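You operate a simulated robot arm through the tools that you are given. There is no shell and no other tool. Be economical: measure what you need, move in short steps, check, and stop when the job is done.

Carry out the task below with a simulated two-armed robot. There is one attempt and no reset: what you move stays moved.

TASK
Put the hub seal that says "D" from the front of the trailer bed in the grey bin and the hub seal labelled "B" on top of the brown carton there. Stack the steel bracket that says "M" from the rear of the trailer bed on top of the steel bracket labelled "T". Put the tall rubber block on the top of the fitting bench. Pick up the tread gauge with one hand, pass it to the other hand and put it on the tail end of the trailer bed. Take the test lamp case and leave it on the black mud flap on the top of the red cabinet. Take the orange pad and leave it on the top of the oil drum. The order is free.

Only the result counts: the job must be done as asked and must still hold three seconds after the hand-in. Knocking over, shifting, dropping, spilling or breaking anything else fails it. A push-on lid holds only when it is set on centred and level and pressed home; a screw cap is set on level and turned clockwise until tight.

THE ROBOT
Two 7-joint arms with three-finger grippers on one trunk, on a base that drives. Base frame: it is fixed to the floor where the robot stands at the start and does not move with it; the origin is under the middle of the robot, x ahead of it, y to its left, z up; the surface under the hand at the start is at about z = 700. Readings come in mm, degrees, newtons and seconds.
The left shoulder is at the start at [70, 146, 1062], the right one opposite. With the tool pointing down near the work surface each hand reaches from about 280 to 680 mm from the robot's upright axis, wherever it stands, measured 20 degrees to its own side. Places, roughly: carton [500, 750, 750]; grey bin (15x22x9 cm) [500, 300, 700]; hub seal [500, 0, 750]; mud flap (21x26x1 cm) [5800, 800, 1000]; orange pad (5x5x4 cm) [4700, -5000, 900]; steel bracket [500, 2000, 750]; tail end of the trailer bed [1300, 2700, 700]; tall rubber block (5x8x12 cm) [500, 2100, 800]; test lamp case [3750, 250, 500]; top of the fitting bench [-1900, 2700, 900]; top of the oil drum [5900, -900, 900]; tread gauge [500, 2750, 750]. Payload 2.2 kg a hand.
The TCP of each hand is the grasp point between the finger pads, 28 mm short of the fingertips. In the tool frame z runs along the fingers and y along their closing line. Largest opening 102 mm; the body of the gripper starts 71 mm behind the TCP.
Orientation is told as [roll, pitch, yaw] about the base's x, y, z axes, in that order, counted from this pose: with the fingers straight down and closing along the base's y, the tool's x points along the base's -x, its y along +y and its z along -z.

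THE INTERFACE
- The arms move only by the tool send_rows. It takes "left_deltas", "right_deltas" or both (then of equal length, played together; a hand with none holds still); each is a list of rows, each a list of 7 numbers: the turn, a rotation vector about the tool's x, y, z in units of 120 degrees (1.0 is 120 degrees), then the shift along the tool's x, y, z in units of 200 mm (1.0 is 200 mm), then the opening, from 0 (shut) to 1 (fully open). In form: [[wx, wy, wz, tx, ty, tz, jaw], ...]. A call has 1 to 20 rows; each row is the pose to reach, as a shift and turn from the pose commanded when the call began, along the tool's axes at that moment. A call with a number of a shift or a turn outside -1 to 1 is refused whole. Each row takes 0.2 s and may step no farther than 50 mm and 8.6 degrees from the row before; otherwise, or with a gripper value out of range, the whole call is refused. Where a pose cannot be reached the arm comes as near as it can. A force on the tool above 40 N (or 10 N above the force at the start of the call, whichever is more), or a blocked arm, ends the call early, and 0.2 s more pass. The fingers move at their own pace and stop on an object; they squeeze with about 30 N. The grip force told is the motor's: it shows also when the fingers shut on nothing. Time passes only in rows, and 0.2 s behind the last, so rows that repeat a pose let the fingers close. The reply holds the time, the measured pose of the TCP, the force on the tool along the base axes, the opening and the grip force, in the units named above and with some noise, with the torque about the TCP (base axes, N m) and any sound that the robot's microphone picked up.
- Cameras (640 x 400 px; columns grow to the right, rows downward): "scene" is now at [124.8, 34, 1281]; the picture's right is [0.42, -0.91, 0.00], its down [-0.64, -0.29, -0.72] and it looks along [0.65, 0.30, -0.70] (base axes); focal length 289 px, centre (320, 200). "left" rides on the left gripper at [72, 38, -86] in its tool frame; the picture's right is [-0.47, 0.89, 0.00], its down [-0.60, -0.32, -0.73] and it looks along [-0.65, -0.34, 0.68] (tool axes); focal length 256 px, centre (320, 200). "right" rides on the right gripper at [69, 44, -86] in its tool frame; the picture's right is [-0.53, 0.85, 0.00], its down [-0.58, -0.36, -0.73] and it looks along [-0.62, -0.39, 0.68] (tool axes); focal length 256 px, centre (320, 200). There is no depth. A picture from a camera that has moved, and an enlarged one, comes with that camera's place and axes in the base frame and with its lens.
- camera(camera): a new picture of that camera. The clock stands still meanwhile.
- move_column(by): slides the trunk up (or, below 0, down) by that many mm; the arms and the scene camera ride with it, the base frame stays. It gives what a move gives, with no picture.
- roll_base(legs): drives the robot by 1 to 6 legs, each [ahead, left, turn to the left] in mm, mm and degrees, along the robot's own axes; the way and the turn of a leg run together, so that a leg with both is an arc; at most 1500 mm and 180 degrees a leg. The arms and the cameras ride along, it lands a little off, and it stops where it bumps. It gives what a move gives.
- head_to(pan, tilt): turns the head with the scene camera to pan (to the left, within 86 degrees either way) and tilt (down, from -29 to 69), counted from straight ahead of the robot. It gives what a move gives.
- close_up(camera, box): a new picture of the part [left, top, right, bottom] of that camera's present view, enlarged. The clock stands still meanwhile.
- close_job(): hands the job in; it is judged then, once.

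Work in short steps. Places have to be worked out from the pictures, the camera data and where the tool is seen: move nearer, look again, correct. Check each grasp and each placing, and mend what went wrong. You have 217 turns and 212 pictures in all, those below and enlarged ones among them. Open the grippers and draw the arms clear of the work before you hand the job in, unless the task says otherwise; then end with one line.

The tools are called after ">>>" by a JSON object that holds its "name" and its "arguments". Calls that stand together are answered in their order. send_rows: Moves the arms, as the interface text tells. Its arguments: {"type":"object","properties":{"left_deltas":{"type":"array","items":{"type":"array","items":{"type":"number"}}},"right_deltas":{"type":"array","items":{"type":"array","items":{"type":"number"}}}},"required":[]} The other tools are called the same way: move_column (by) slides the trunk up or down; roll_base (legs) drives the base; head_to (pan, tilt) turns the head that bears the scene camera; camera (camera) takes a picture; close_up (camera, box) takes an enlarged picture of a part of a camera's view; close_job () hands the job in.

At the start:

```text
time: 0.0
left_tool_pos: [396.3, 394.9, 995.2]
left_tool_rot: [0.0, 0.0, 0.0]
left_wrist_force: [-0.1, -0.1, -0.5]
left_wrist_torque: [-0.01, 0.0, -0.01]
left_opening: 102.1
left_finger_force: 0.1
right_tool_pos: [476.9, -5.5, 1012.0]
right_tool_rot: [0.0, 0.0, 0.1]
right_wrist_force: [-0.7, 0.2, -0.1]
right_wrist_torque: [-0.04, 0.0, -0.01]
right_opening: 102.0
right_finger_force: 0.0
trunk travel left (down, up): [-600.0, 340.0]
robot x, y, heading: [0.7, 0.9, 0.0]
head pan, tilt: [24.5, 44.3]
```

scene: 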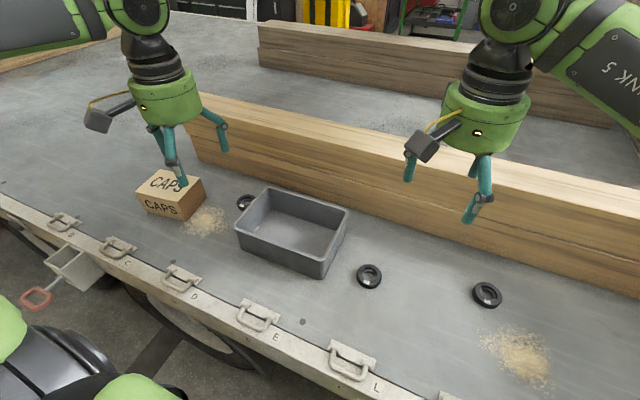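
right: 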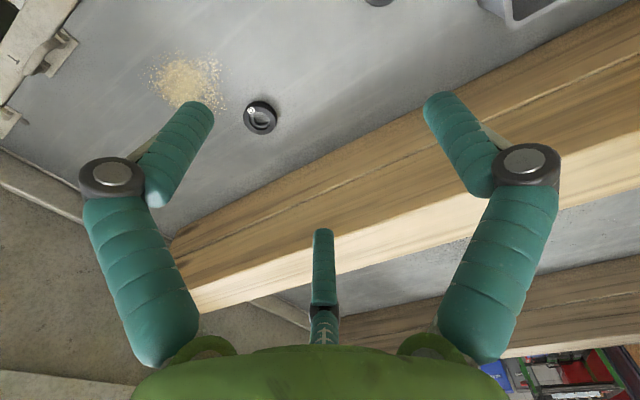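
left: 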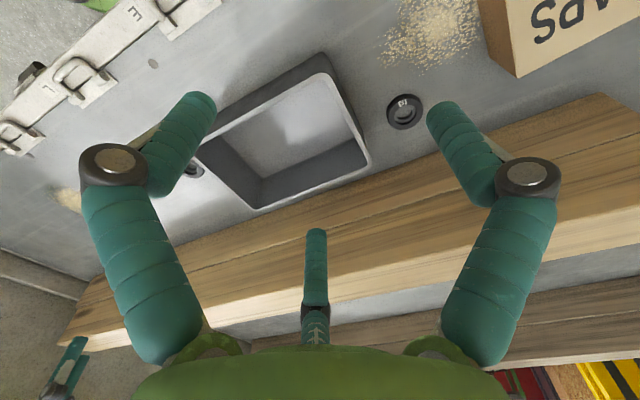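

I see three hub seals around the bin; I enlarge them to read the letters.

>>> {"name": "close_up", "arguments": {"camera": "scene", "box": [340, 250, 420, 300]}}

>>> {"name": "close_up", "arguments": {"camera": "scene", "box": [447, 270, 527, 320]}}

>>> {"name": "close_up", "arguments": {"camera": "left", "box": [365, 85, 445, 135]}}

```text
8.00 times, centred on (380, 275) of scene
camera zoom: at [124.8, 34.0, 1281.0], right [0.42, -0.91, 0.0], down [-0.64, -0.29, -0.72], along [0.65, 0.3, -0.7], focal length 2316 px, centre (-160, -400)
```

zoom: 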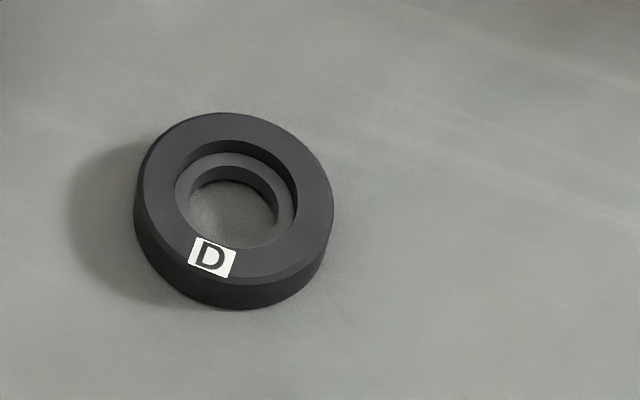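

```text
8.00 times, centred on (487, 295) of scene
camera zoom: at [124.8, 34.0, 1281.0], right [0.42, -0.91, 0.0], down [-0.64, -0.29, -0.72], along [0.65, 0.3, -0.7], focal length 2316 px, centre (-1016, -560)
```

zoom: 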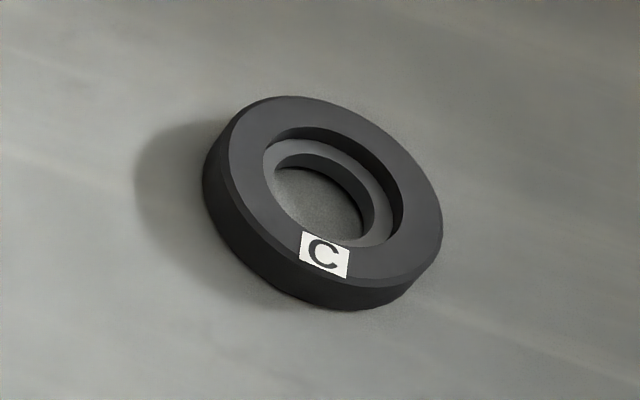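

```text
8.00 times, centred on (405, 110) of left
camera zoom: at [323.7, 431.8, 1081.3], right [0.46, 0.89, 0.0], down [0.6, -0.32, 0.73], along [0.65, -0.34, -0.68], focal length 2048 px, centre (-360, 920)
```

zoom: 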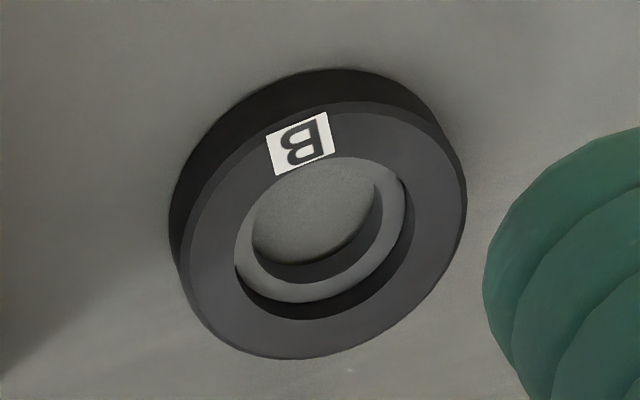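

The pictures put D at about (482,76), B at (560,459) and the bin's centre near (496,274). I drive 230 mm left so that both arms can work there.

>>> {"name": "roll_base", "arguments": {"legs": [[0, 230, 0]]}}

>>> {"name": "camera", "arguments": {"camera": "scene"}}

>>> {"name": "camera", "arguments": {"camera": "right"}}

>>> {"name": "camera", "arguments": {"camera": "left"}}

```text
time: 1.7
left_tool_pos: [393.4, 625.3, 996.2]
left_tool_rot: [0.1, 0.1, 0.2]
left_wrist_force: [-0.5, 0.1, -0.1]
left_wrist_torque: [0.0, 0.0, -0.01]
left_opening: 101.9
left_finger_force: 0.2
right_tool_pos: [476.0, 225.8, 1012.3]
right_tool_rot: [0.1, 0.0, 0.2]
right_wrist_force: [0.6, -0.2, 0.6]
right_wrist_torque: [-0.01, 0.0, 0.0]
right_opening: 101.7
right_finger_force: 0.1
trunk travel left (down, up): [-600.0, 340.0]
robot x, y, heading: [-1.1, 230.3, 0.2]
head pan, tilt: [24.5, 44.3]
```

```text
205 pictures are left
camera scene: at [124.4, 263.3, 1281.1], right [0.42, -0.91, 0.0], down [-0.63, -0.29, -0.72], along [0.65, 0.3, -0.7], focal length 289 px, centre (320, 200)
```

scene: 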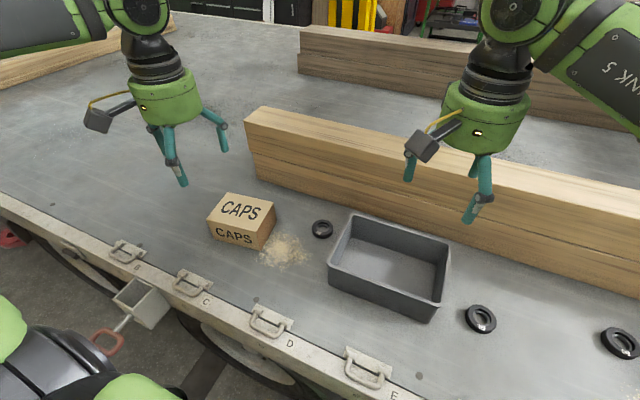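

```text
204 pictures are left
camera right: at [406.3, 268.9, 1097.4], right [0.53, 0.85, 0.0], down [0.58, -0.36, 0.73], along [0.62, -0.39, -0.68], focal length 256 px, centre (320, 200)
```

right: 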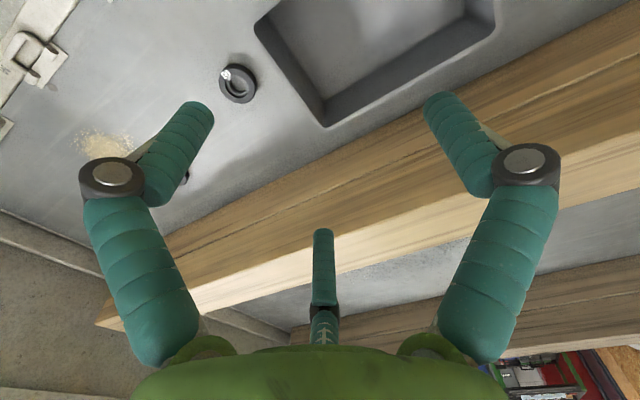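

```text
203 pictures are left
camera left: at [322.3, 661.6, 1081.6], right [0.46, 0.89, 0.0], down [0.6, -0.32, 0.73], along [0.65, -0.34, -0.68], focal length 256 px, centre (320, 200)
```

left: 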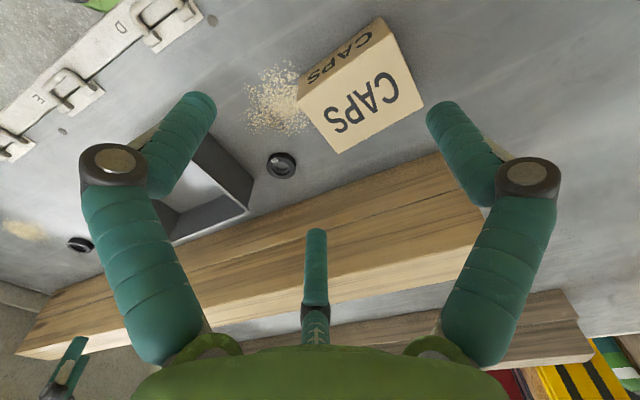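

B is now confirmed at about (557,459), the carton's top centre near (477,636) at z≈775, and the beam's front at x≈663. I bring the right hand above D and the left above B.

>>> {"name": "send_rows", "arguments": {"right_deltas": [[0, 0, 0, 0, -0.12, 0.13, 1], [0, 0, 0, 0, -0.25, 0.27, 1], [0, 0, 0, -0.01, -0.37, 0.41, 1], [0, 0, 0, -0.01, -0.5, 0.55, 1], [0, 0, 0, -0.02, -0.62, 0.68, 1], [0, 0, 0, -0.02, -0.739, 0.81, 1]], "left_deltas": [[0, 0, 0, -0.135, -0.138, 0.12, 1], [0, 0, 0, -0.27, -0.277, 0.24, 1], [0, 0, 0, -0.41, -0.415, 0.36, 1], [0, 0, 0, -0.54, -0.553, 0.48, 1], [0, 0, 0, -0.68, -0.69, 0.6, 1], [0, 0, 0, -0.82, -0.83, 0.73, 1]]}}

>>> {"name": "camera", "arguments": {"camera": "right"}}

>>> {"name": "camera", "arguments": {"camera": "left"}}

>>> {"name": "camera", "arguments": {"camera": "scene"}}

```text
time: 3.1
left_tool_pos: [554.6, 461.5, 849.9]
left_tool_rot: [-0.2, -0.2, 0.2]
left_wrist_force: [0.5, -0.4, 0.0]
left_wrist_torque: [0.01, 0.02, -0.02]
left_opening: 102.0
left_finger_force: 0.0
left hand out of reach, approached as far as the arm can: row 6
right_tool_pos: [484.1, 76.6, 848.2]
right_tool_rot: [0.1, 0.0, 0.2]
right_wrist_force: [0.5, -0.2, -0.2]
right_wrist_torque: [-0.02, 0.02, 0.01]
right_opening: 102.1
right_finger_force: 0.1
trunk travel left (down, up): [-600.0, 340.0]
robot x, y, heading: [-2.3, 231.3, -0.0]
head pan, tilt: [24.5, 44.3]
```

```text
202 pictures are left
camera right: at [413.4, 119.9, 934.3], right [0.53, 0.85, 0.0], down [0.58, -0.36, 0.73], along [0.62, -0.39, -0.68], focal length 256 px, centre (320, 200)
```

right: 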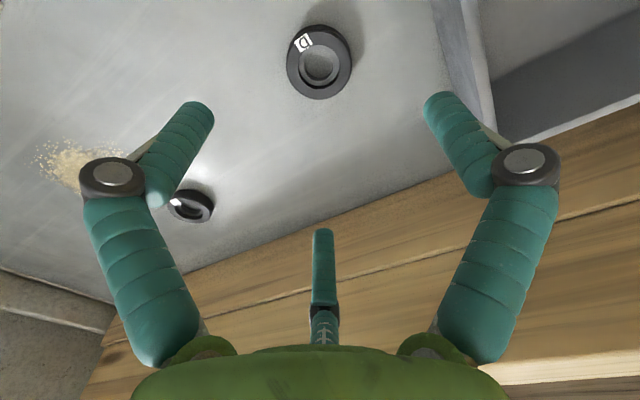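

```text
201 pictures are left
camera left: at [482.9, 499.4, 936.7], right [0.46, 0.89, 0.0], down [0.6, -0.31, 0.73], along [0.65, -0.34, -0.68], focal length 256 px, centre (320, 200)
```

left: 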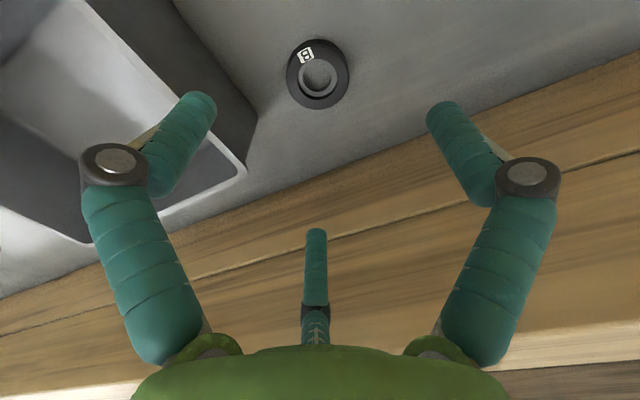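

```text
200 pictures are left
camera scene: at [126.5, 262.9, 1280.9], right [0.42, -0.91, 0.0], down [-0.64, -0.29, -0.71], along [0.65, 0.3, -0.7], focal length 289 px, centre (320, 200)
```

scene: 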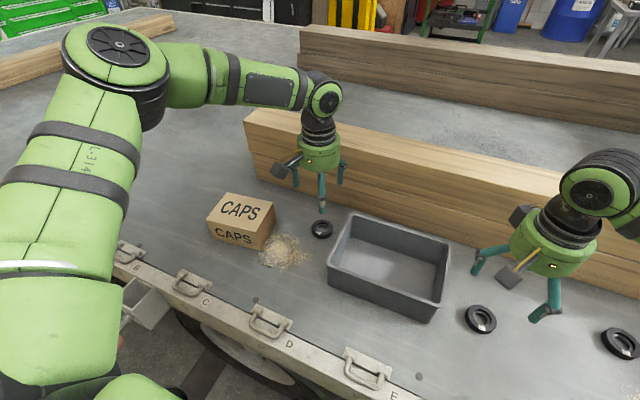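

Both hands sit almost centred over the seals: D is off by (−8,+2) and B by (+4,−4). I correct that, then lower the trunk 100 mm, which carries both hands down without using arm reach.

>>> {"name": "send_rows", "arguments": {"right_deltas": [[0, 0, 0, 0.035, 0.01, 0, 1]], "left_deltas": [[0, 0, 0, 0, -0.015, 0, 1]]}}

>>> {"name": "move_column", "arguments": {"by": -100}}

>>> {"name": "camera", "arguments": {"camera": "right"}}

>>> {"name": "camera", "arguments": {"camera": "left"}}

```text
time: 3.5
left_tool_pos: [551.9, 461.2, 850.4]
left_tool_rot: [0.0, -0.1, 0.2]
left_wrist_force: [-0.5, 0.4, 0.3]
left_wrist_torque: [0.01, 0.0, 0.02]
left_opening: 101.8
left_finger_force: 0.1
right_tool_pos: [475.1, 79.7, 848.3]
right_tool_rot: [-0.1, 0.0, 0.2]
right_wrist_force: [-0.2, 0.7, -1.1]
right_wrist_torque: [0.0, 0.02, 0.03]
right_opening: 102.0
right_finger_force: 0.0
trunk travel left (down, up): [-600.0, 340.0]
robot x, y, heading: [-1.5, 230.6, 0.1]
head pan, tilt: [24.5, 44.3]
```

```text
time: 4.9
left_tool_pos: [551.1, 461.1, 752.1]
left_tool_rot: [0.0, -0.1, 0.2]
left_wrist_force: [-0.2, -0.1, -0.5]
left_wrist_torque: [0.03, 0.0, 0.04]
left_opening: 102.1
left_finger_force: 0.1
right_tool_pos: [475.1, 79.0, 749.6]
right_tool_rot: [0.0, 0.0, 0.1]
right_wrist_force: [0.3, 0.5, 0.0]
right_wrist_torque: [-0.02, 0.0, 0.02]
right_opening: 102.1
right_finger_force: 0.0
trunk travel left (down, up): [-500.0, 440.0]
robot x, y, heading: [1.1, 229.3, -0.0]
head pan, tilt: [24.5, 44.3]
```

```text
199 pictures are left
camera right: at [404.2, 123.2, 835.0], right [0.53, 0.85, 0.0], down [0.58, -0.36, 0.73], along [0.62, -0.39, -0.68], focal length 256 px, centre (320, 200)
```

right: 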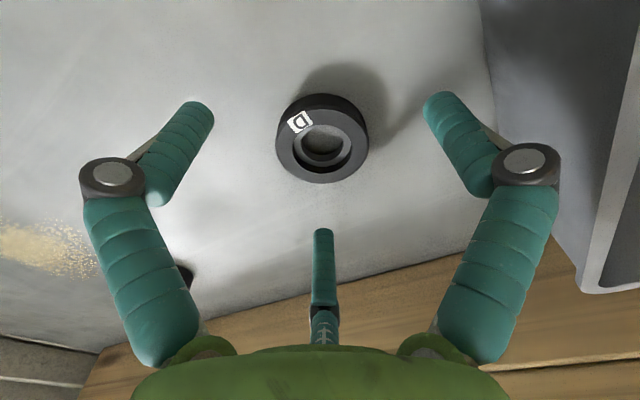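

```text
198 pictures are left
camera left: at [479.2, 498.2, 838.1], right [0.46, 0.89, 0.0], down [0.6, -0.31, 0.73], along [0.65, -0.34, -0.68], focal length 256 px, centre (320, 200)
```

left: 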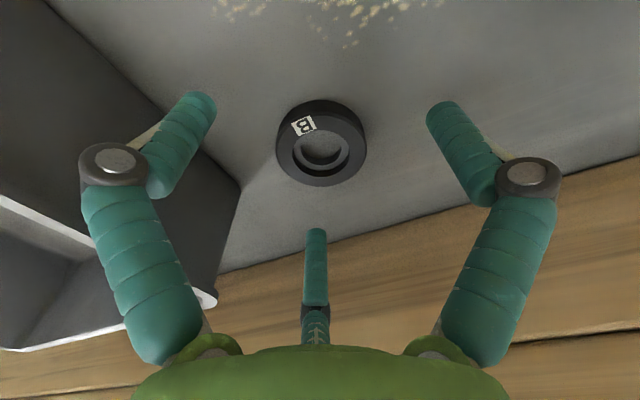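

D is centred under the right hand; B is about (+6,−4) from the left. I narrow the jaws, go down 20 mm and close on both seals.

>>> {"name": "send_rows", "arguments": {"right_deltas": [[0, 0, 0, 0, 0, 0, 0.78], [0, 0, 0, 0, 0, 0.05, 0.78], [0, 0, 0, 0, 0, 0.09, 0.78], [0, 0, 0, 0, 0, 0.09, 0.4], [0, 0, 0, 0, 0, 0.09, 0.4], [0, 0, 0, 0, 0, 0.09, 0.4]], "left_deltas": [[0, 0, 0, -0.03, -0.02, 0, 0.78], [0, 0, 0, -0.03, -0.02, 0.05, 0.78], [0, 0, 0, -0.03, -0.02, 0.1, 0.78], [0, 0, 0, -0.03, -0.02, 0.1, 0.4], [0, 0, 0, -0.03, -0.02, 0.1, 0.4], [0, 0, 0, -0.03, -0.02, 0.1, 0.4]]}}

>>> {"name": "camera", "arguments": {"camera": "right"}}

>>> {"name": "camera", "arguments": {"camera": "left"}}

```text
time: 6.3
left_tool_pos: [546.3, 462.4, 741.5]
left_tool_rot: [0.0, -1.0, 0.3]
left_wrist_force: [5.7, 1.9, 28.5]
left_wrist_torque: [-0.44, -0.97, 0.15]
left_opening: 46.4
left_finger_force: 4.3
left hand out of reach, approached as far as the arm can: row 1, 2, 3, 4, 5, 6
right_tool_pos: [473.1, 77.4, 732.2]
right_tool_rot: [0.1, -0.2, 0.1]
right_wrist_force: [0.2, 0.8, 0.6]
right_wrist_torque: [0.02, -0.01, 0.01]
right_opening: 52.5
right_finger_force: 29.3
trunk travel left (down, up): [-500.0, 440.0]
robot x, y, heading: [-3.6, 228.6, 0.0]
head pan, tilt: [24.5, 44.3]
```

```text
197 pictures are left
camera right: at [401.5, 122.4, 817.6], right [0.53, 0.85, 0.0], down [0.58, -0.36, 0.73], along [0.62, -0.39, -0.68], focal length 256 px, centre (320, 200)
```

right: 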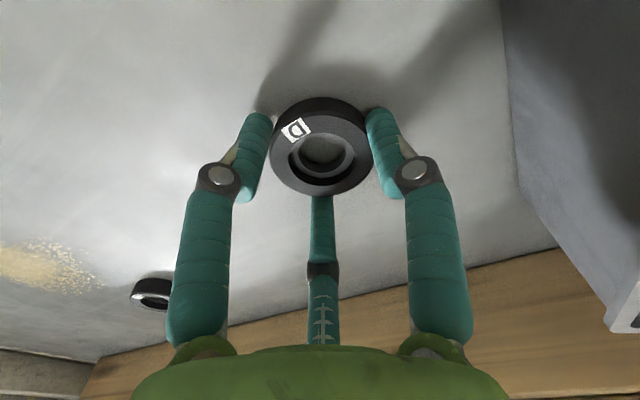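

```text
196 pictures are left
camera left: at [473.8, 499.3, 827.4], right [0.46, 0.89, 0.01], down [0.59, -0.31, 0.74], along [0.66, -0.34, -0.67], focal length 256 px, centre (320, 200)
```

left: 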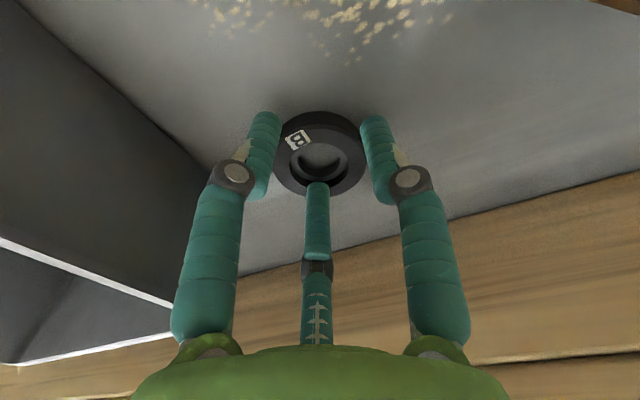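

The right hand holds D (52.5 mm, 29 N); the left ran out of reach and its fingers rest on B's edge. I open and raise the left, and lift D with the right.

>>> {"name": "send_rows", "arguments": {"right_deltas": [[0, 0, 0, 0, 0, 0, 0.4], [0, 0, 0, 0, 0, -0.1, 0.4], [0, 0, 0, 0, 0, -0.3, 0.4], [0, 0, 0, 0, 0, -0.5, 0.4], [0, 0, 0, 0, 0, -0.7, 0.4]], "left_deltas": [[0, 0, 0, 0, 0, 0, 0.8], [0, 0, 0, 0.01, 0, -0.05, 0.8], [0, 0, 0, 0.02, 0, -0.2, 0.8], [0, 0, 0, 0.04, 0, -0.4, 0.8], [0, 0, 0, 0.1, 0.1, -0.6, 0.8]]}}

>>> {"name": "camera", "arguments": {"camera": "left"}}

>>> {"name": "camera", "arguments": {"camera": "scene"}}

```text
time: 7.5
left_tool_pos: [525.6, 485.8, 856.4]
left_tool_rot: [-0.1, -0.1, 0.2]
left_wrist_force: [0.3, 0.1, 0.0]
left_wrist_torque: [-0.07, -0.03, -0.04]
left_opening: 81.6
left_finger_force: 0.1
right_tool_pos: [473.2, 79.8, 871.7]
right_tool_rot: [0.0, -0.1, 0.2]
right_wrist_force: [-1.3, -0.3, -0.8]
right_wrist_torque: [0.02, -0.01, 0.01]
right_opening: 52.7
right_finger_force: 29.6
trunk travel left (down, up): [-500.0, 440.0]
robot x, y, heading: [3.0, 231.8, 0.2]
head pan, tilt: [24.5, 44.3]
```

```text
195 pictures are left
camera left: at [452.5, 522.2, 943.5], right [0.46, 0.89, 0.0], down [0.6, -0.31, 0.73], along [0.65, -0.34, -0.68], focal length 256 px, centre (320, 200)
```

left: 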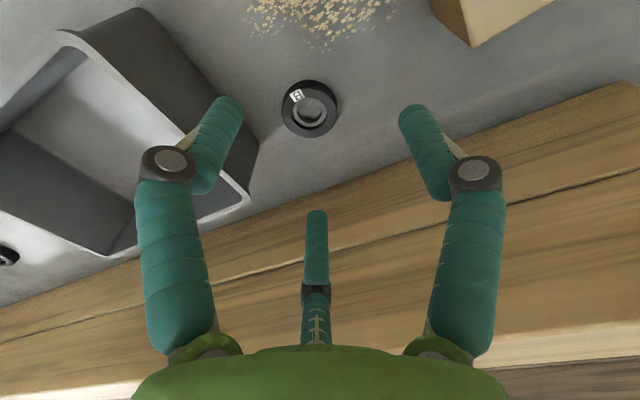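

```text
194 pictures are left
camera scene: at [122.4, 265.1, 1181.1], right [0.42, -0.91, 0.0], down [-0.63, -0.29, -0.72], along [0.65, 0.3, -0.7], focal length 289 px, centre (320, 200)
```

scene: 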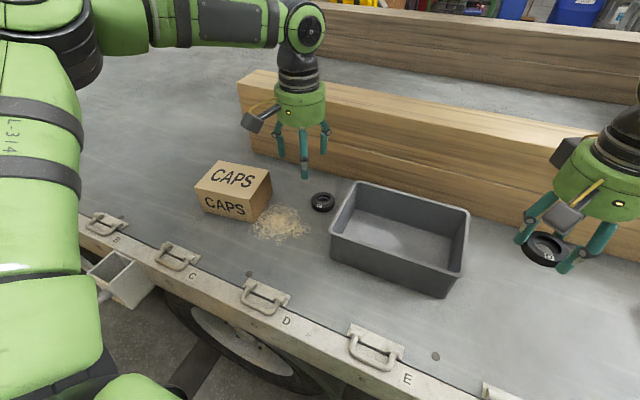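

D hangs in the right hand with its bottom at about z 842, above the bin rim at 790. I carry it over the bin's middle.

>>> {"name": "send_rows", "arguments": {"right_deltas": [[0, 0, 0, -0.02, 0.2, 0, 0.4], [0, 0, 0, -0.05, 0.42, 0, 0.4], [0, 0, 0, -0.08, 0.64, 0, 0.4], [0, 0, 0, -0.11, 0.8, 0, 0.4], [0, 0, 0, -0.11, 0.9, 0, 0.4], [0, 0, 0, -0.11, 0.9, 0, 0.4]]}}

>>> {"name": "camera", "arguments": {"camera": "scene"}}

>>> {"name": "camera", "arguments": {"camera": "right"}}

```text
time: 8.9
left_tool_pos: [526.6, 483.8, 855.5]
left_tool_rot: [0.0, 0.0, 0.3]
left_wrist_force: [0.3, -1.1, 0.3]
left_wrist_torque: [0.02, 0.01, 0.03]
left_opening: 81.5
left_finger_force: 0.1
right_tool_pos: [496.1, 260.1, 872.1]
right_tool_rot: [0.0, 0.0, 0.1]
right_wrist_force: [0.8, 0.1, -1.0]
right_wrist_torque: [0.02, 0.02, 0.0]
right_opening: 52.7
right_finger_force: 30.3
trunk travel left (down, up): [-500.0, 440.0]
robot x, y, heading: [3.0, 227.5, 0.2]
head pan, tilt: [24.5, 44.3]
```

```text
193 pictures are left
camera scene: at [124.5, 263.5, 1181.0], right [0.42, -0.91, 0.0], down [-0.63, -0.29, -0.72], along [0.65, 0.3, -0.7], focal length 289 px, centre (320, 200)
```

scene: 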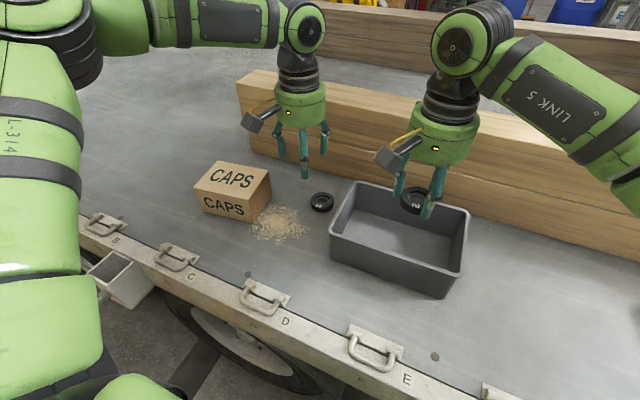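

```text
192 pictures are left
camera right: at [426.4, 303.9, 956.3], right [0.53, 0.85, 0.0], down [0.58, -0.36, 0.73], along [0.62, -0.39, -0.68], focal length 256 px, centre (320, 200)
```

right: 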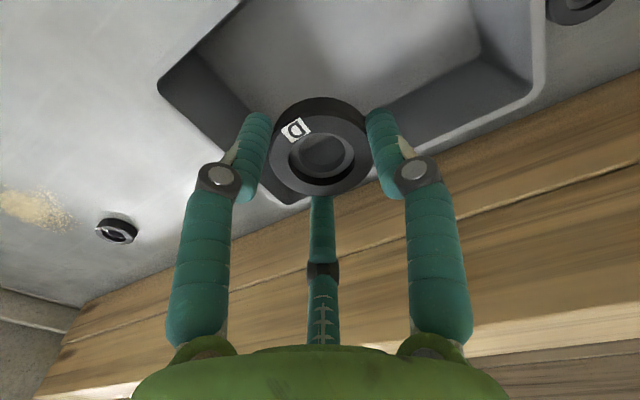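

The hand is over the bin's inside. I lower D to just above the bin floor.

>>> {"name": "send_rows", "arguments": {"right_deltas": [[0, 0, 0, 0, 0.03, 0.2, 0.4], [0, 0, 0, 0, 0.03, 0.4, 0.4], [0, 0, 0, 0, 0.03, 0.55, 0.4], [0, 0, 0, 0, 0.03, 0.62, 0.4], [0, 0, 0, 0, 0.03, 0.66, 0.4]]}}

>>> {"name": "camera", "arguments": {"camera": "right"}}

```text
time: 10.1
left_tool_pos: [525.7, 484.0, 855.9]
left_tool_rot: [0.0, 0.0, 0.2]
left_wrist_force: [-0.5, -0.5, 0.0]
left_wrist_torque: [0.0, 0.0, 0.0]
left_opening: 81.5
left_finger_force: 0.1
right_tool_pos: [499.0, 265.2, 738.3]
right_tool_rot: [0.0, 0.0, 0.1]
right_wrist_force: [0.0, -0.8, -0.7]
right_wrist_torque: [-0.02, 0.02, 0.01]
right_opening: 52.7
right_finger_force: 30.0
trunk travel left (down, up): [-500.0, 440.0]
robot x, y, heading: [-1.2, 230.2, -0.1]
head pan, tilt: [24.5, 44.3]
```

```text
191 pictures are left
camera right: at [427.5, 309.8, 824.7], right [0.53, 0.85, 0.0], down [0.58, -0.36, 0.73], along [0.62, -0.39, -0.68], focal length 256 px, centre (320, 200)
```

right: 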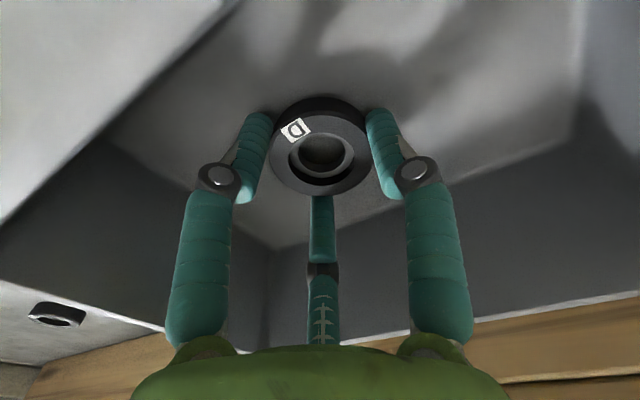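

D is within a few millimetres of the bin floor. I release it and rise straight out.

>>> {"name": "send_rows", "arguments": {"right_deltas": [[0, 0, 0, 0, 0, 0.01, 0.4], [0, 0, 0, 0, 0, 0.01, 0.7], [0, 0, 0, 0, 0, 0.01, 0.7], [0, 0, 0, 0, 0, -0.15, 0.7], [0, 0, 0, 0, 0, -0.35, 0.7], [0, 0, 0, 0, 0, -0.55, 0.7], [0, 0, 0, 0, 0, -0.75, 0.7], [0, 0, 0, 0, -0.2, -0.85, 0.7], [0, 0, 0, 0, -0.42, -0.9, 0.7], [0, 0, 0, 0, -0.64, -0.9, 0.7], [0, 0, 0, 0, -0.86, -0.9, 0.7]]}}

>>> {"name": "camera", "arguments": {"camera": "scene"}}

```text
time: 12.5
left_tool_pos: [525.6, 482.7, 856.5]
left_tool_rot: [0.1, -0.1, 0.2]
left_wrist_force: [-0.8, -0.1, 0.8]
left_wrist_torque: [0.02, 0.01, -0.01]
left_opening: 81.6
left_finger_force: 0.0
right_tool_pos: [498.1, 92.5, 919.9]
right_tool_rot: [0.2, -0.1, 0.2]
right_wrist_force: [-0.3, -0.3, 1.1]
right_wrist_torque: [0.01, -0.01, -0.02]
right_opening: 71.4
right_finger_force: 0.0
trunk travel left (down, up): [-500.0, 440.0]
robot x, y, heading: [1.4, 232.2, 0.1]
head pan, tilt: [24.5, 44.3]
```

```text
190 pictures are left
camera scene: at [124.2, 262.2, 1181.1], right [0.42, -0.91, 0.0], down [-0.63, -0.29, -0.72], along [0.65, 0.3, -0.7], focal length 289 px, centre (320, 200)
```

scene: 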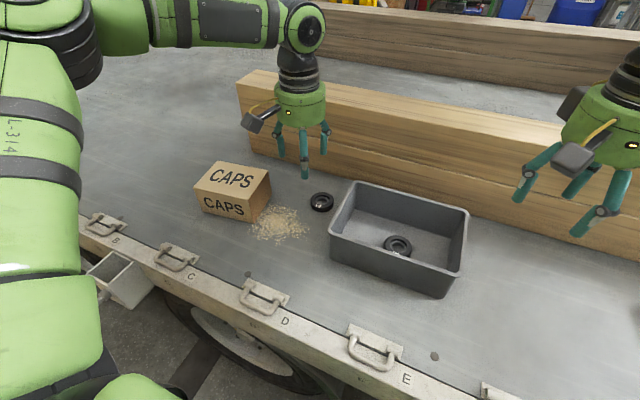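

D is in the bin. I drive 130 mm farther left so the left arm reaches B and the carton easily.

>>> {"name": "roll_base", "arguments": {"legs": [[0, 130, 0]]}}

>>> {"name": "camera", "arguments": {"camera": "left"}}

>>> {"name": "camera", "arguments": {"camera": "scene"}}

```text
time: 13.8
left_tool_pos: [523.1, 614.5, 855.2]
left_tool_rot: [0.0, -0.2, 0.1]
left_wrist_force: [0.4, 0.4, 0.1]
left_wrist_torque: [-0.02, 0.01, 0.02]
left_opening: 81.6
left_finger_force: 0.1
right_tool_pos: [494.6, 224.3, 921.9]
right_tool_rot: [0.0, 0.0, 0.0]
right_wrist_force: [1.2, 0.3, -1.1]
right_wrist_torque: [0.0, 0.02, -0.01]
right_opening: 71.6
right_finger_force: 0.0
trunk travel left (down, up): [-500.0, 440.0]
robot x, y, heading: [-2.6, 363.4, 0.1]
head pan, tilt: [24.5, 44.3]
```

```text
189 pictures are left
camera left: at [451.9, 651.1, 942.6], right [0.46, 0.89, 0.0], down [0.6, -0.32, 0.73], along [0.65, -0.34, -0.68], focal length 256 px, centre (320, 200)
```

left: 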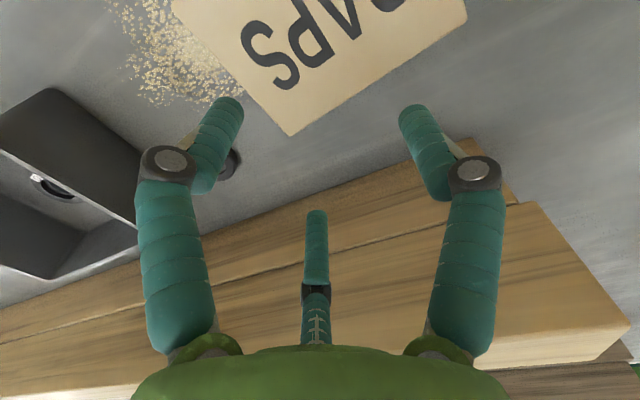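

```text
188 pictures are left
camera scene: at [121.5, 394.5, 1181.0], right [0.42, -0.91, 0.0], down [-0.63, -0.29, -0.72], along [0.65, 0.3, -0.7], focal length 289 px, centre (320, 200)
```

scene: 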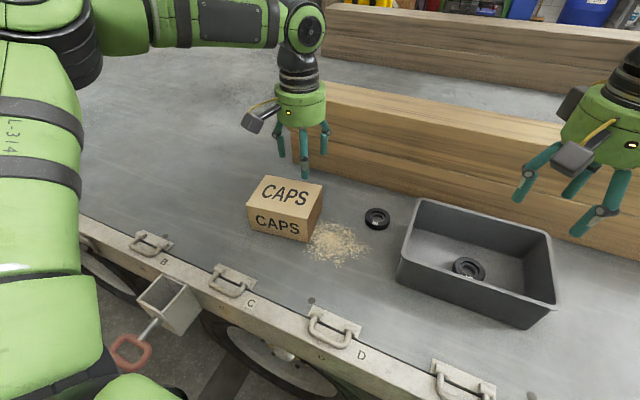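

The carton's top centre works out at (479,637). I move the left hand above B at about z 795 and look.

>>> {"name": "send_rows", "arguments": {"left_deltas": [[0, 0, 0, -0.04, -0.2, 0, 0.78], [0, 0, 0, -0.08, -0.4, 0.05, 0.78], [0, 0, 0, -0.12, -0.6, 0.12, 0.78], [0, 0, 0, -0.165, -0.783, 0.2, 0.78], [0, 0, 0, -0.165, -0.783, 0.3, 0.78]]}}

>>> {"name": "camera", "arguments": {"camera": "left"}}

```text
time: 14.9
left_tool_pos: [505.5, 513.3, 809.4]
left_tool_rot: [0.0, -0.1, 0.2]
left_wrist_force: [0.4, 0.1, 1.3]
left_wrist_torque: [-0.02, 0.05, 0.02]
left_opening: 79.3
left_finger_force: 0.1
left hand out of reach, approached as far as the arm can: row 2, 3, 4, 5
right_tool_pos: [495.0, 224.6, 920.5]
right_tool_rot: [0.0, 0.0, 0.0]
right_wrist_force: [0.8, 0.1, 0.9]
right_wrist_torque: [0.01, -0.02, 0.01]
right_opening: 71.5
right_finger_force: 0.0
trunk travel left (down, up): [-500.0, 440.0]
robot x, y, heading: [-5.0, 362.9, 0.1]
head pan, tilt: [24.5, 44.3]
```

```text
187 pictures are left
camera left: at [433.1, 550.7, 896.7], right [0.46, 0.89, 0.0], down [0.6, -0.31, 0.73], along [0.65, -0.34, -0.68], focal length 256 px, centre (320, 200)
```

left: 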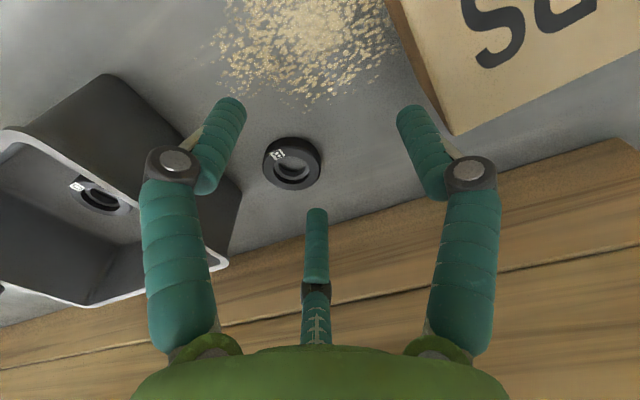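

The left arm's posture runs out of reach in this direction. I draw it back, and test with the right arm whether it reaches the matching place relative to the robot.

>>> {"name": "send_rows", "arguments": {"left_deltas": [[0, 0, 0, 0.1, 0.1, -0.15, 0.78], [0, 0, 0, 0.2, 0.2, -0.3, 0.78], [0, 0, 0, 0.3, 0.35, -0.45, 0.78], [0, 0, 0, 0.4, 0.5, -0.45, 0.78], [0, 0, 0, 0.45, 0.65, -0.45, 0.78]], "right_deltas": [[0, 0, 0, -0.1, 0.05, 0.04, 0.7], [0, 0, 0, -0.2, 0.1, 0.08, 0.7], [0, 0, 0, -0.3, 0.15, 0.12, 0.7], [0, 0, 0, -0.32, 0.19, 0.16, 0.7], [0, 0, 0, -0.32, 0.19, 0.2, 0.7]]}}

>>> {"name": "head_to", "arguments": {"pan": -10, "tilt": 65}}

>>> {"name": "camera", "arguments": {"camera": "scene"}}

```text
time: 16.1
left_tool_pos: [414.3, 644.0, 899.3]
left_tool_rot: [-0.1, -0.1, 0.1]
left_wrist_force: [-0.5, 0.7, -0.3]
left_wrist_torque: [-0.01, 0.01, 0.01]
left_opening: 79.6
left_finger_force: 0.1
right_tool_pos: [558.1, 262.9, 882.5]
right_tool_rot: [0.0, -0.1, 0.1]
right_wrist_force: [0.5, 0.2, 0.1]
right_wrist_torque: [0.01, -0.02, -0.03]
right_opening: 71.5
right_finger_force: 0.0
trunk travel left (down, up): [-500.0, 440.0]
robot x, y, heading: [-5.1, 361.8, 0.2]
head pan, tilt: [24.5, 44.3]
```

```text
time: 17.1
left_tool_pos: [414.3, 642.6, 900.1]
left_tool_rot: [0.1, -0.1, 0.1]
left_wrist_force: [0.5, 0.2, 0.2]
left_wrist_torque: [0.02, 0.05, 0.03]
left_opening: 79.6
left_finger_force: 0.1
right_tool_pos: [558.4, 261.1, 880.6]
right_tool_rot: [0.0, -0.1, -0.1]
right_wrist_force: [-0.2, -0.5, -0.5]
right_wrist_torque: [-0.01, -0.02, 0.02]
right_opening: 71.7
right_finger_force: 0.0
trunk travel left (down, up): [-500.0, 440.0]
robot x, y, heading: [-0.5, 359.5, 0.2]
head pan, tilt: [-10.0, 65.0]
```

```text
186 pictures are left
camera scene: at [107.0, 349.3, 1155.0], right [-0.17, -0.99, 0.0], down [-0.89, 0.16, -0.42], along [0.42, -0.07, -0.91], focal length 289 px, centre (320, 200)
```

scene: 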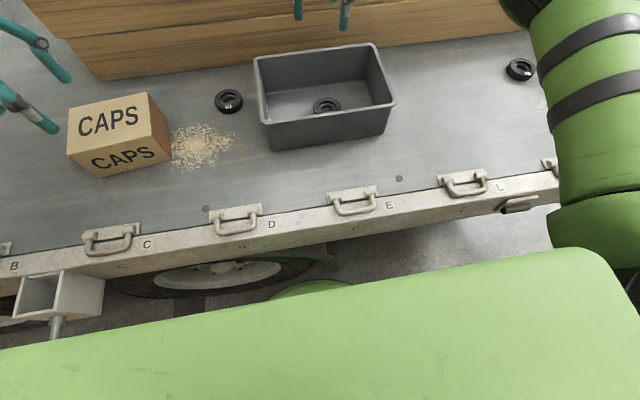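

The right arm reaches there easily. I test how far inward it goes, toward (480,480), to decide how little I must drive past the crank on the trailer's side.

>>> {"name": "send_rows", "arguments": {"right_deltas": [[0, 0, 0, 0.08, 0.2, 0, 0.7], [0, 0, 0, 0.16, 0.4, 0, 0.7], [0, 0, 0, 0.24, 0.6, 0, 0.7], [0, 0, 0, 0.32, 0.8, 0.1, 0.7], [0, 0, 0, 0.4, 0.98, 0.2, 0.7], [0, 0, 0, 0.4, 1.0, 0.35, 0.7]]}}

>>> {"name": "camera", "arguments": {"camera": "right"}}

```text
time: 18.6
left_tool_pos: [415.0, 642.7, 900.2]
left_tool_rot: [0.0, 0.1, 0.1]
left_wrist_force: [-0.3, -0.1, 0.3]
left_wrist_torque: [0.0, 0.01, 0.03]
left_opening: 79.7
left_finger_force: 0.0
right_tool_pos: [480.4, 461.3, 809.8]
right_tool_rot: [0.1, 0.0, 0.1]
right_wrist_force: [0.8, -0.4, -0.2]
right_wrist_torque: [0.04, 0.01, 0.0]
right_opening: 71.5
right_finger_force: 0.0
trunk travel left (down, up): [-500.0, 440.0]
robot x, y, heading: [-5.0, 361.8, 0.2]
head pan, tilt: [-10.0, 65.0]
```

```text
185 pictures are left
camera right: at [408.9, 505.7, 894.7], right [0.53, 0.85, 0.0], down [0.58, -0.37, 0.73], along [0.62, -0.39, -0.68], focal length 256 px, centre (320, 200)
```

right: 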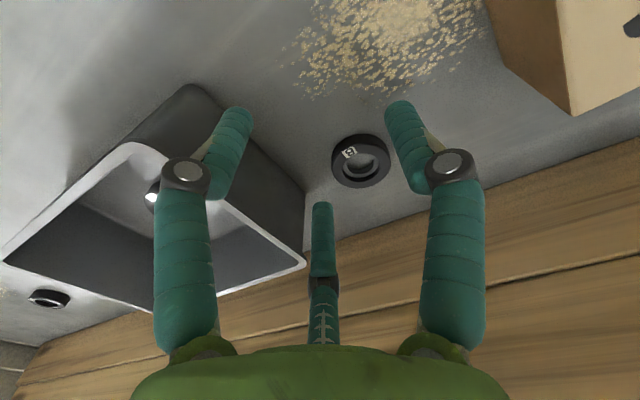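

The right hand goes well inward. B now lies about (+76,−3) from it, so I move over B with the right hand.

>>> {"name": "send_rows", "arguments": {"right_deltas": [[0, 0, 0, -0.15, 0, 0, 0.78], [0, 0, 0, -0.3, -0.01, 0.05, 0.78], [0, 0, 0, -0.38, -0.015, 0.15, 0.78], [0, 0, 0, -0.38, -0.015, 0.25, 0.78]]}}

>>> {"name": "camera", "arguments": {"camera": "right"}}

```text
time: 19.6
left_tool_pos: [414.7, 641.0, 900.8]
left_tool_rot: [0.0, -0.1, 0.1]
left_wrist_force: [0.0, -1.0, -0.3]
left_wrist_torque: [0.01, -0.03, 0.05]
left_opening: 79.5
left_finger_force: 0.1
right_tool_pos: [553.6, 460.3, 759.9]
right_tool_rot: [0.0, 0.0, 0.1]
right_wrist_force: [0.6, 0.1, 0.0]
right_wrist_torque: [0.03, -0.02, -0.01]
right_opening: 79.4
right_finger_force: 0.1
trunk travel left (down, up): [-500.0, 440.0]
robot x, y, heading: [-3.2, 356.8, 0.1]
head pan, tilt: [-10.0, 65.0]
```

```text
184 pictures are left
camera right: at [484.3, 503.9, 845.3], right [0.53, 0.85, 0.0], down [0.58, -0.36, 0.73], along [0.62, -0.39, -0.68], focal length 256 px, centre (320, 200)
```

right: 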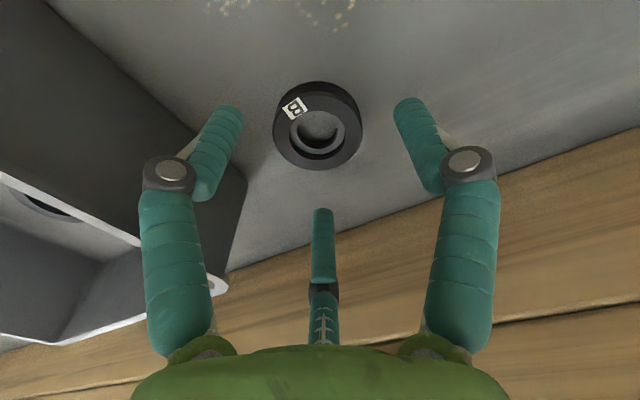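

B is centred under the right hand. I go down to z≈732 and close.

>>> {"name": "send_rows", "arguments": {"right_deltas": [[0, 0, 0, 0, 0, 0.08, 0.78], [0, 0, 0, 0, 0, 0.14, 0.78], [0, 0, 0, 0, 0, 0.14, 0.4], [0, 0, 0, 0, 0, 0.14, 0.4], [0, 0, 0, 0, 0, 0.14, 0.4], [0, 0, 0, 0, 0, 0.05, 0.4], [0, 0, 0, 0, 0, -0.15, 0.4], [0, 0, 0, 0.05, 0, -0.35, 0.4], [0, 0, 0, 0.1, 0, -0.55, 0.4]]}}

>>> {"name": "camera", "arguments": {"camera": "right"}}

```text
time: 21.6
left_tool_pos: [413.6, 642.9, 900.7]
left_tool_rot: [-0.1, -0.1, 0.1]
left_wrist_force: [0.0, 0.8, -0.8]
left_wrist_torque: [-0.05, -0.02, -0.01]
left_opening: 79.7
left_finger_force: 0.2
right_tool_pos: [534.6, 457.9, 871.1]
right_tool_rot: [-0.1, 0.0, -0.1]
right_wrist_force: [0.5, -0.4, -0.3]
right_wrist_torque: [0.02, 0.0, 0.03]
right_opening: 52.7
right_finger_force: 29.8
trunk travel left (down, up): [-500.0, 440.0]
robot x, y, heading: [-5.6, 361.3, -0.0]
head pan, tilt: [-10.0, 65.0]
```

```text
183 pictures are left
camera right: at [464.0, 501.9, 956.4], right [0.53, 0.85, 0.0], down [0.58, -0.36, 0.73], along [0.62, -0.39, -0.68], focal length 256 px, centre (320, 200)
```

right: 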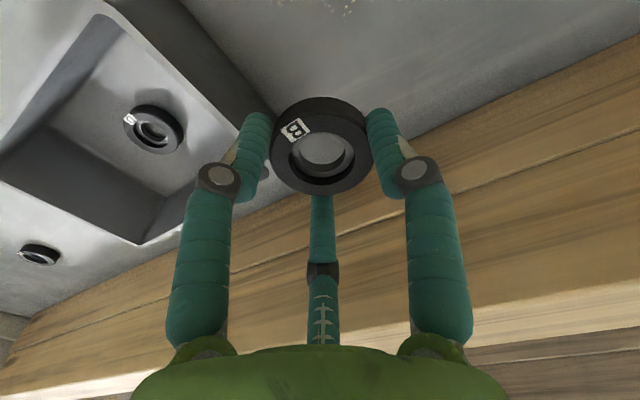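

B is held. I swing the left hand out to the side, then take the right one toward the carton's top.

>>> {"name": "send_rows", "arguments": {"left_deltas": [[0, 0, 0, 0.1, 0.2, -0.05, 0.78], [0, 0, 0, 0.2, 0.4, -0.1, 0.78], [0, 0, 0, 0.28, 0.6, -0.15, 0.78], [0, 0, 0, 0.35, 0.8, -0.2, 0.78], [0, 0, 0, 0.42, 1.0, -0.25, 0.78]]}}

>>> {"name": "send_rows", "arguments": {"right_deltas": [[0, 0, 0, 0.06, 0.2, 0, 0.4], [0, 0, 0, 0.12, 0.4, 0, 0.4], [0, 0, 0, 0.18, 0.6, 0, 0.4], [0, 0, 0, 0.24, 0.75, 0, 0.4], [0, 0, 0, 0.28, 0.88, 0, 0.4]]}}

>>> {"name": "head_to", "arguments": {"pan": 24, "tilt": 55}}

>>> {"name": "camera", "arguments": {"camera": "scene"}}

>>> {"name": "camera", "arguments": {"camera": "right"}}

```text
time: 22.8
left_tool_pos: [330.3, 842.4, 948.1]
left_tool_rot: [-0.1, 0.0, 0.0]
left_wrist_force: [-0.6, -0.1, -0.2]
left_wrist_torque: [-0.02, 0.0, 0.0]
left_opening: 80.0
left_finger_force: 0.0
right_tool_pos: [534.7, 459.8, 870.0]
right_tool_rot: [0.0, 0.0, 0.0]
right_wrist_force: [-0.6, 0.5, -0.1]
right_wrist_torque: [-0.01, -0.02, 0.0]
right_opening: 52.9
right_finger_force: 30.5
trunk travel left (down, up): [-500.0, 440.0]
robot x, y, heading: [-0.4, 361.1, 0.2]
head pan, tilt: [-10.0, 65.0]
```

```text
time: 23.9
left_tool_pos: [331.2, 842.8, 947.9]
left_tool_rot: [0.0, -0.2, 0.1]
left_wrist_force: [-0.8, -0.7, -0.5]
left_wrist_torque: [0.02, 0.02, -0.01]
left_opening: 79.6
left_finger_force: 0.0
right_tool_pos: [436.6, 545.6, 845.6]
right_tool_rot: [0.0, 0.0, -0.1]
right_wrist_force: [0.5, -0.9, -0.3]
right_wrist_torque: [0.0, -0.01, -0.02]
right_opening: 52.8
right_finger_force: 30.1
right hand out of reach, approached as far as the arm can: row 1, 2, 3, 4, 5
trunk travel left (down, up): [-500.0, 440.0]
robot x, y, heading: [-3.4, 360.7, 0.1]
head pan, tilt: [-10.0, 65.0]
```

```text
time: 24.9
left_tool_pos: [329.9, 841.2, 949.3]
left_tool_rot: [0.0, -0.1, 0.1]
left_wrist_force: [-0.2, 0.7, 0.4]
left_wrist_torque: [-0.01, 0.0, -0.02]
left_opening: 79.3
left_finger_force: 0.1
right_tool_pos: [437.4, 545.2, 844.8]
right_tool_rot: [0.0, -0.1, 0.0]
right_wrist_force: [0.1, 0.3, -0.5]
right_wrist_torque: [-0.01, 0.01, 0.02]
right_opening: 52.8
right_finger_force: 30.1
trunk travel left (down, up): [-500.0, 440.0]
robot x, y, heading: [-5.8, 358.1, 0.3]
head pan, tilt: [24.0, 55.0]
```

```text
182 pictures are left
camera scene: at [113.1, 389.0, 1166.6], right [0.41, -0.91, 0.0], down [-0.75, -0.33, -0.57], along [0.52, 0.23, -0.82], focal length 289 px, centre (320, 200)
```

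scene: 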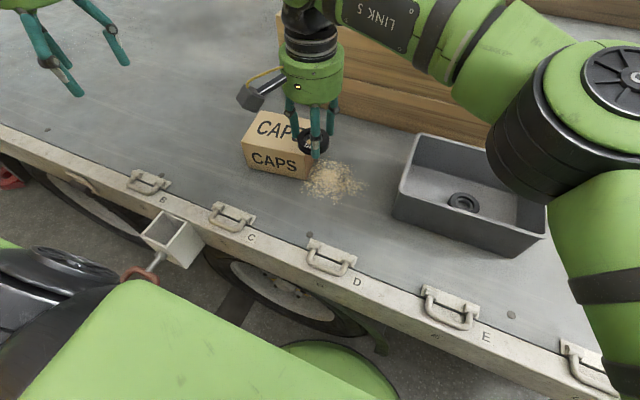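

```text
181 pictures are left
camera right: at [367.1, 589.7, 930.2], right [0.53, 0.85, 0.0], down [0.58, -0.36, 0.73], along [0.62, -0.39, -0.68], focal length 256 px, centre (320, 200)
```

right: 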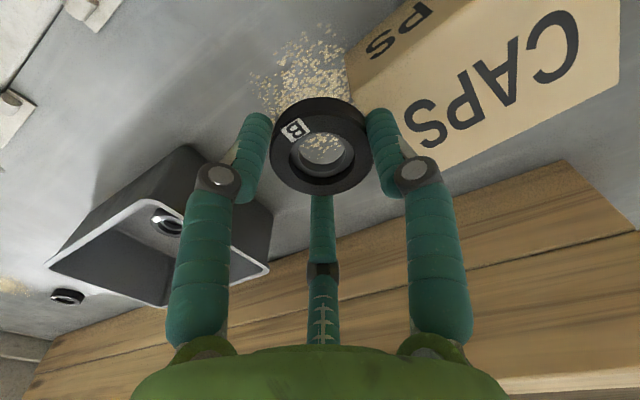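

The right arm stopped at (437,545,845) with the ring about 40 mm above the carton top. The crank handle starts near y≈800, so driving 90 mm left is safe and carries the ring over the carton.

>>> {"name": "roll_base", "arguments": {"legs": [[0, 95, 0]]}}

>>> {"name": "send_rows", "arguments": {"right_deltas": [[0, 0, 0, -0.1, -0.02, 0, 0.4], [0, 0, 0, -0.2, -0.04, 0, 0.4]]}}

>>> {"name": "camera", "arguments": {"camera": "right"}}

>>> {"name": "camera", "arguments": {"camera": "scene"}}

```text
time: 26.1
left_tool_pos: [326.3, 940.1, 948.0]
left_tool_rot: [-0.1, 0.0, 0.5]
left_wrist_force: [-0.3, 1.2, -0.6]
left_wrist_torque: [-0.01, 0.0, -0.01]
left_opening: 79.7
left_finger_force: 0.1
right_tool_pos: [435.4, 643.8, 844.4]
right_tool_rot: [-0.1, 0.0, 0.3]
right_wrist_force: [-1.0, -0.1, -0.1]
right_wrist_torque: [-0.05, 0.01, 0.0]
right_opening: 52.5
right_finger_force: 30.0
trunk travel left (down, up): [-500.0, 440.0]
robot x, y, heading: [-7.7, 455.9, 0.2]
head pan, tilt: [24.0, 55.0]
```

```text
time: 26.7
left_tool_pos: [326.4, 940.4, 947.9]
left_tool_rot: [0.0, -0.1, 0.4]
left_wrist_force: [0.1, 0.0, 0.2]
left_wrist_torque: [0.01, 0.0, 0.01]
left_opening: 79.7
left_finger_force: 0.1
right_tool_pos: [459.0, 634.2, 846.6]
right_tool_rot: [0.1, 0.0, 0.0]
right_wrist_force: [0.1, 0.1, -0.4]
right_wrist_torque: [-0.01, -0.04, 0.01]
right_opening: 52.8
right_finger_force: 29.8
right hand out of reach, approached as far as the arm can: row 1, 2
trunk travel left (down, up): [-500.0, 440.0]
robot x, y, heading: [-2.8, 456.5, 0.5]
head pan, tilt: [24.0, 55.0]
```

```text
180 pictures are left
camera right: at [388.6, 677.8, 931.4], right [0.53, 0.85, 0.0], down [0.58, -0.36, 0.73], along [0.62, -0.39, -0.68], focal length 256 px, centre (320, 200)
```

right: 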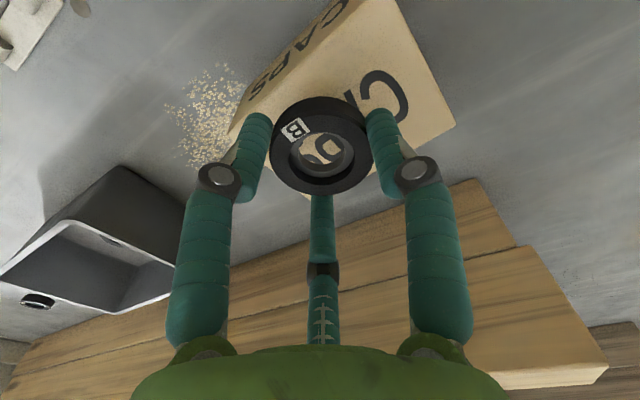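

```text
179 pictures are left
camera scene: at [111.3, 486.0, 1166.6], right [0.41, -0.91, 0.0], down [-0.75, -0.34, -0.57], along [0.52, 0.24, -0.82], focal length 289 px, centre (320, 200)
```

scene: 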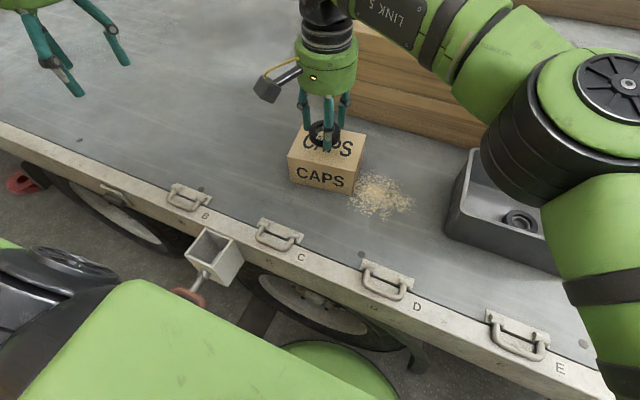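

The ring hovers at (459,634), about 20 mm short of the carton's middle. The base dome has clear floor ahead of it, so I drive 22 mm ahead and look.

>>> {"name": "roll_base", "arguments": {"legs": [[22, 0, 0]]}}

>>> {"name": "camera", "arguments": {"camera": "right"}}

```text
time: 27.4
left_tool_pos: [326.5, 939.4, 948.7]
left_tool_rot: [0.0, 0.0, 0.4]
left_wrist_force: [1.0, 1.3, -0.9]
left_wrist_torque: [-0.02, 0.01, 0.02]
left_opening: 79.7
left_finger_force: 0.0
right_tool_pos: [460.1, 635.0, 846.1]
right_tool_rot: [0.1, -0.2, 0.1]
right_wrist_force: [-0.3, 0.4, 0.5]
right_wrist_torque: [0.01, 0.02, -0.02]
right_opening: 52.4
right_finger_force: 30.2
trunk travel left (down, up): [-500.0, 440.0]
robot x, y, heading: [-4.2, 456.8, 0.5]
head pan, tilt: [24.0, 55.0]
stopped in leg 1: the robot was blocked; the commanded pose is now the measured one
```

```text
178 pictures are left
camera right: at [389.1, 677.4, 931.3], right [0.53, 0.85, 0.0], down [0.58, -0.37, 0.73], along [0.62, -0.39, -0.68], focal length 256 px, centre (320, 200)
```

right: 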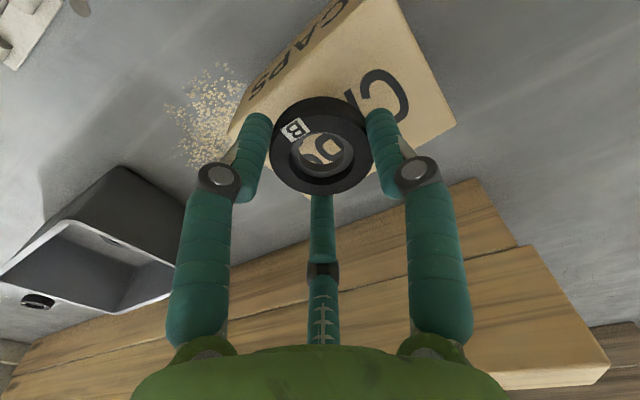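

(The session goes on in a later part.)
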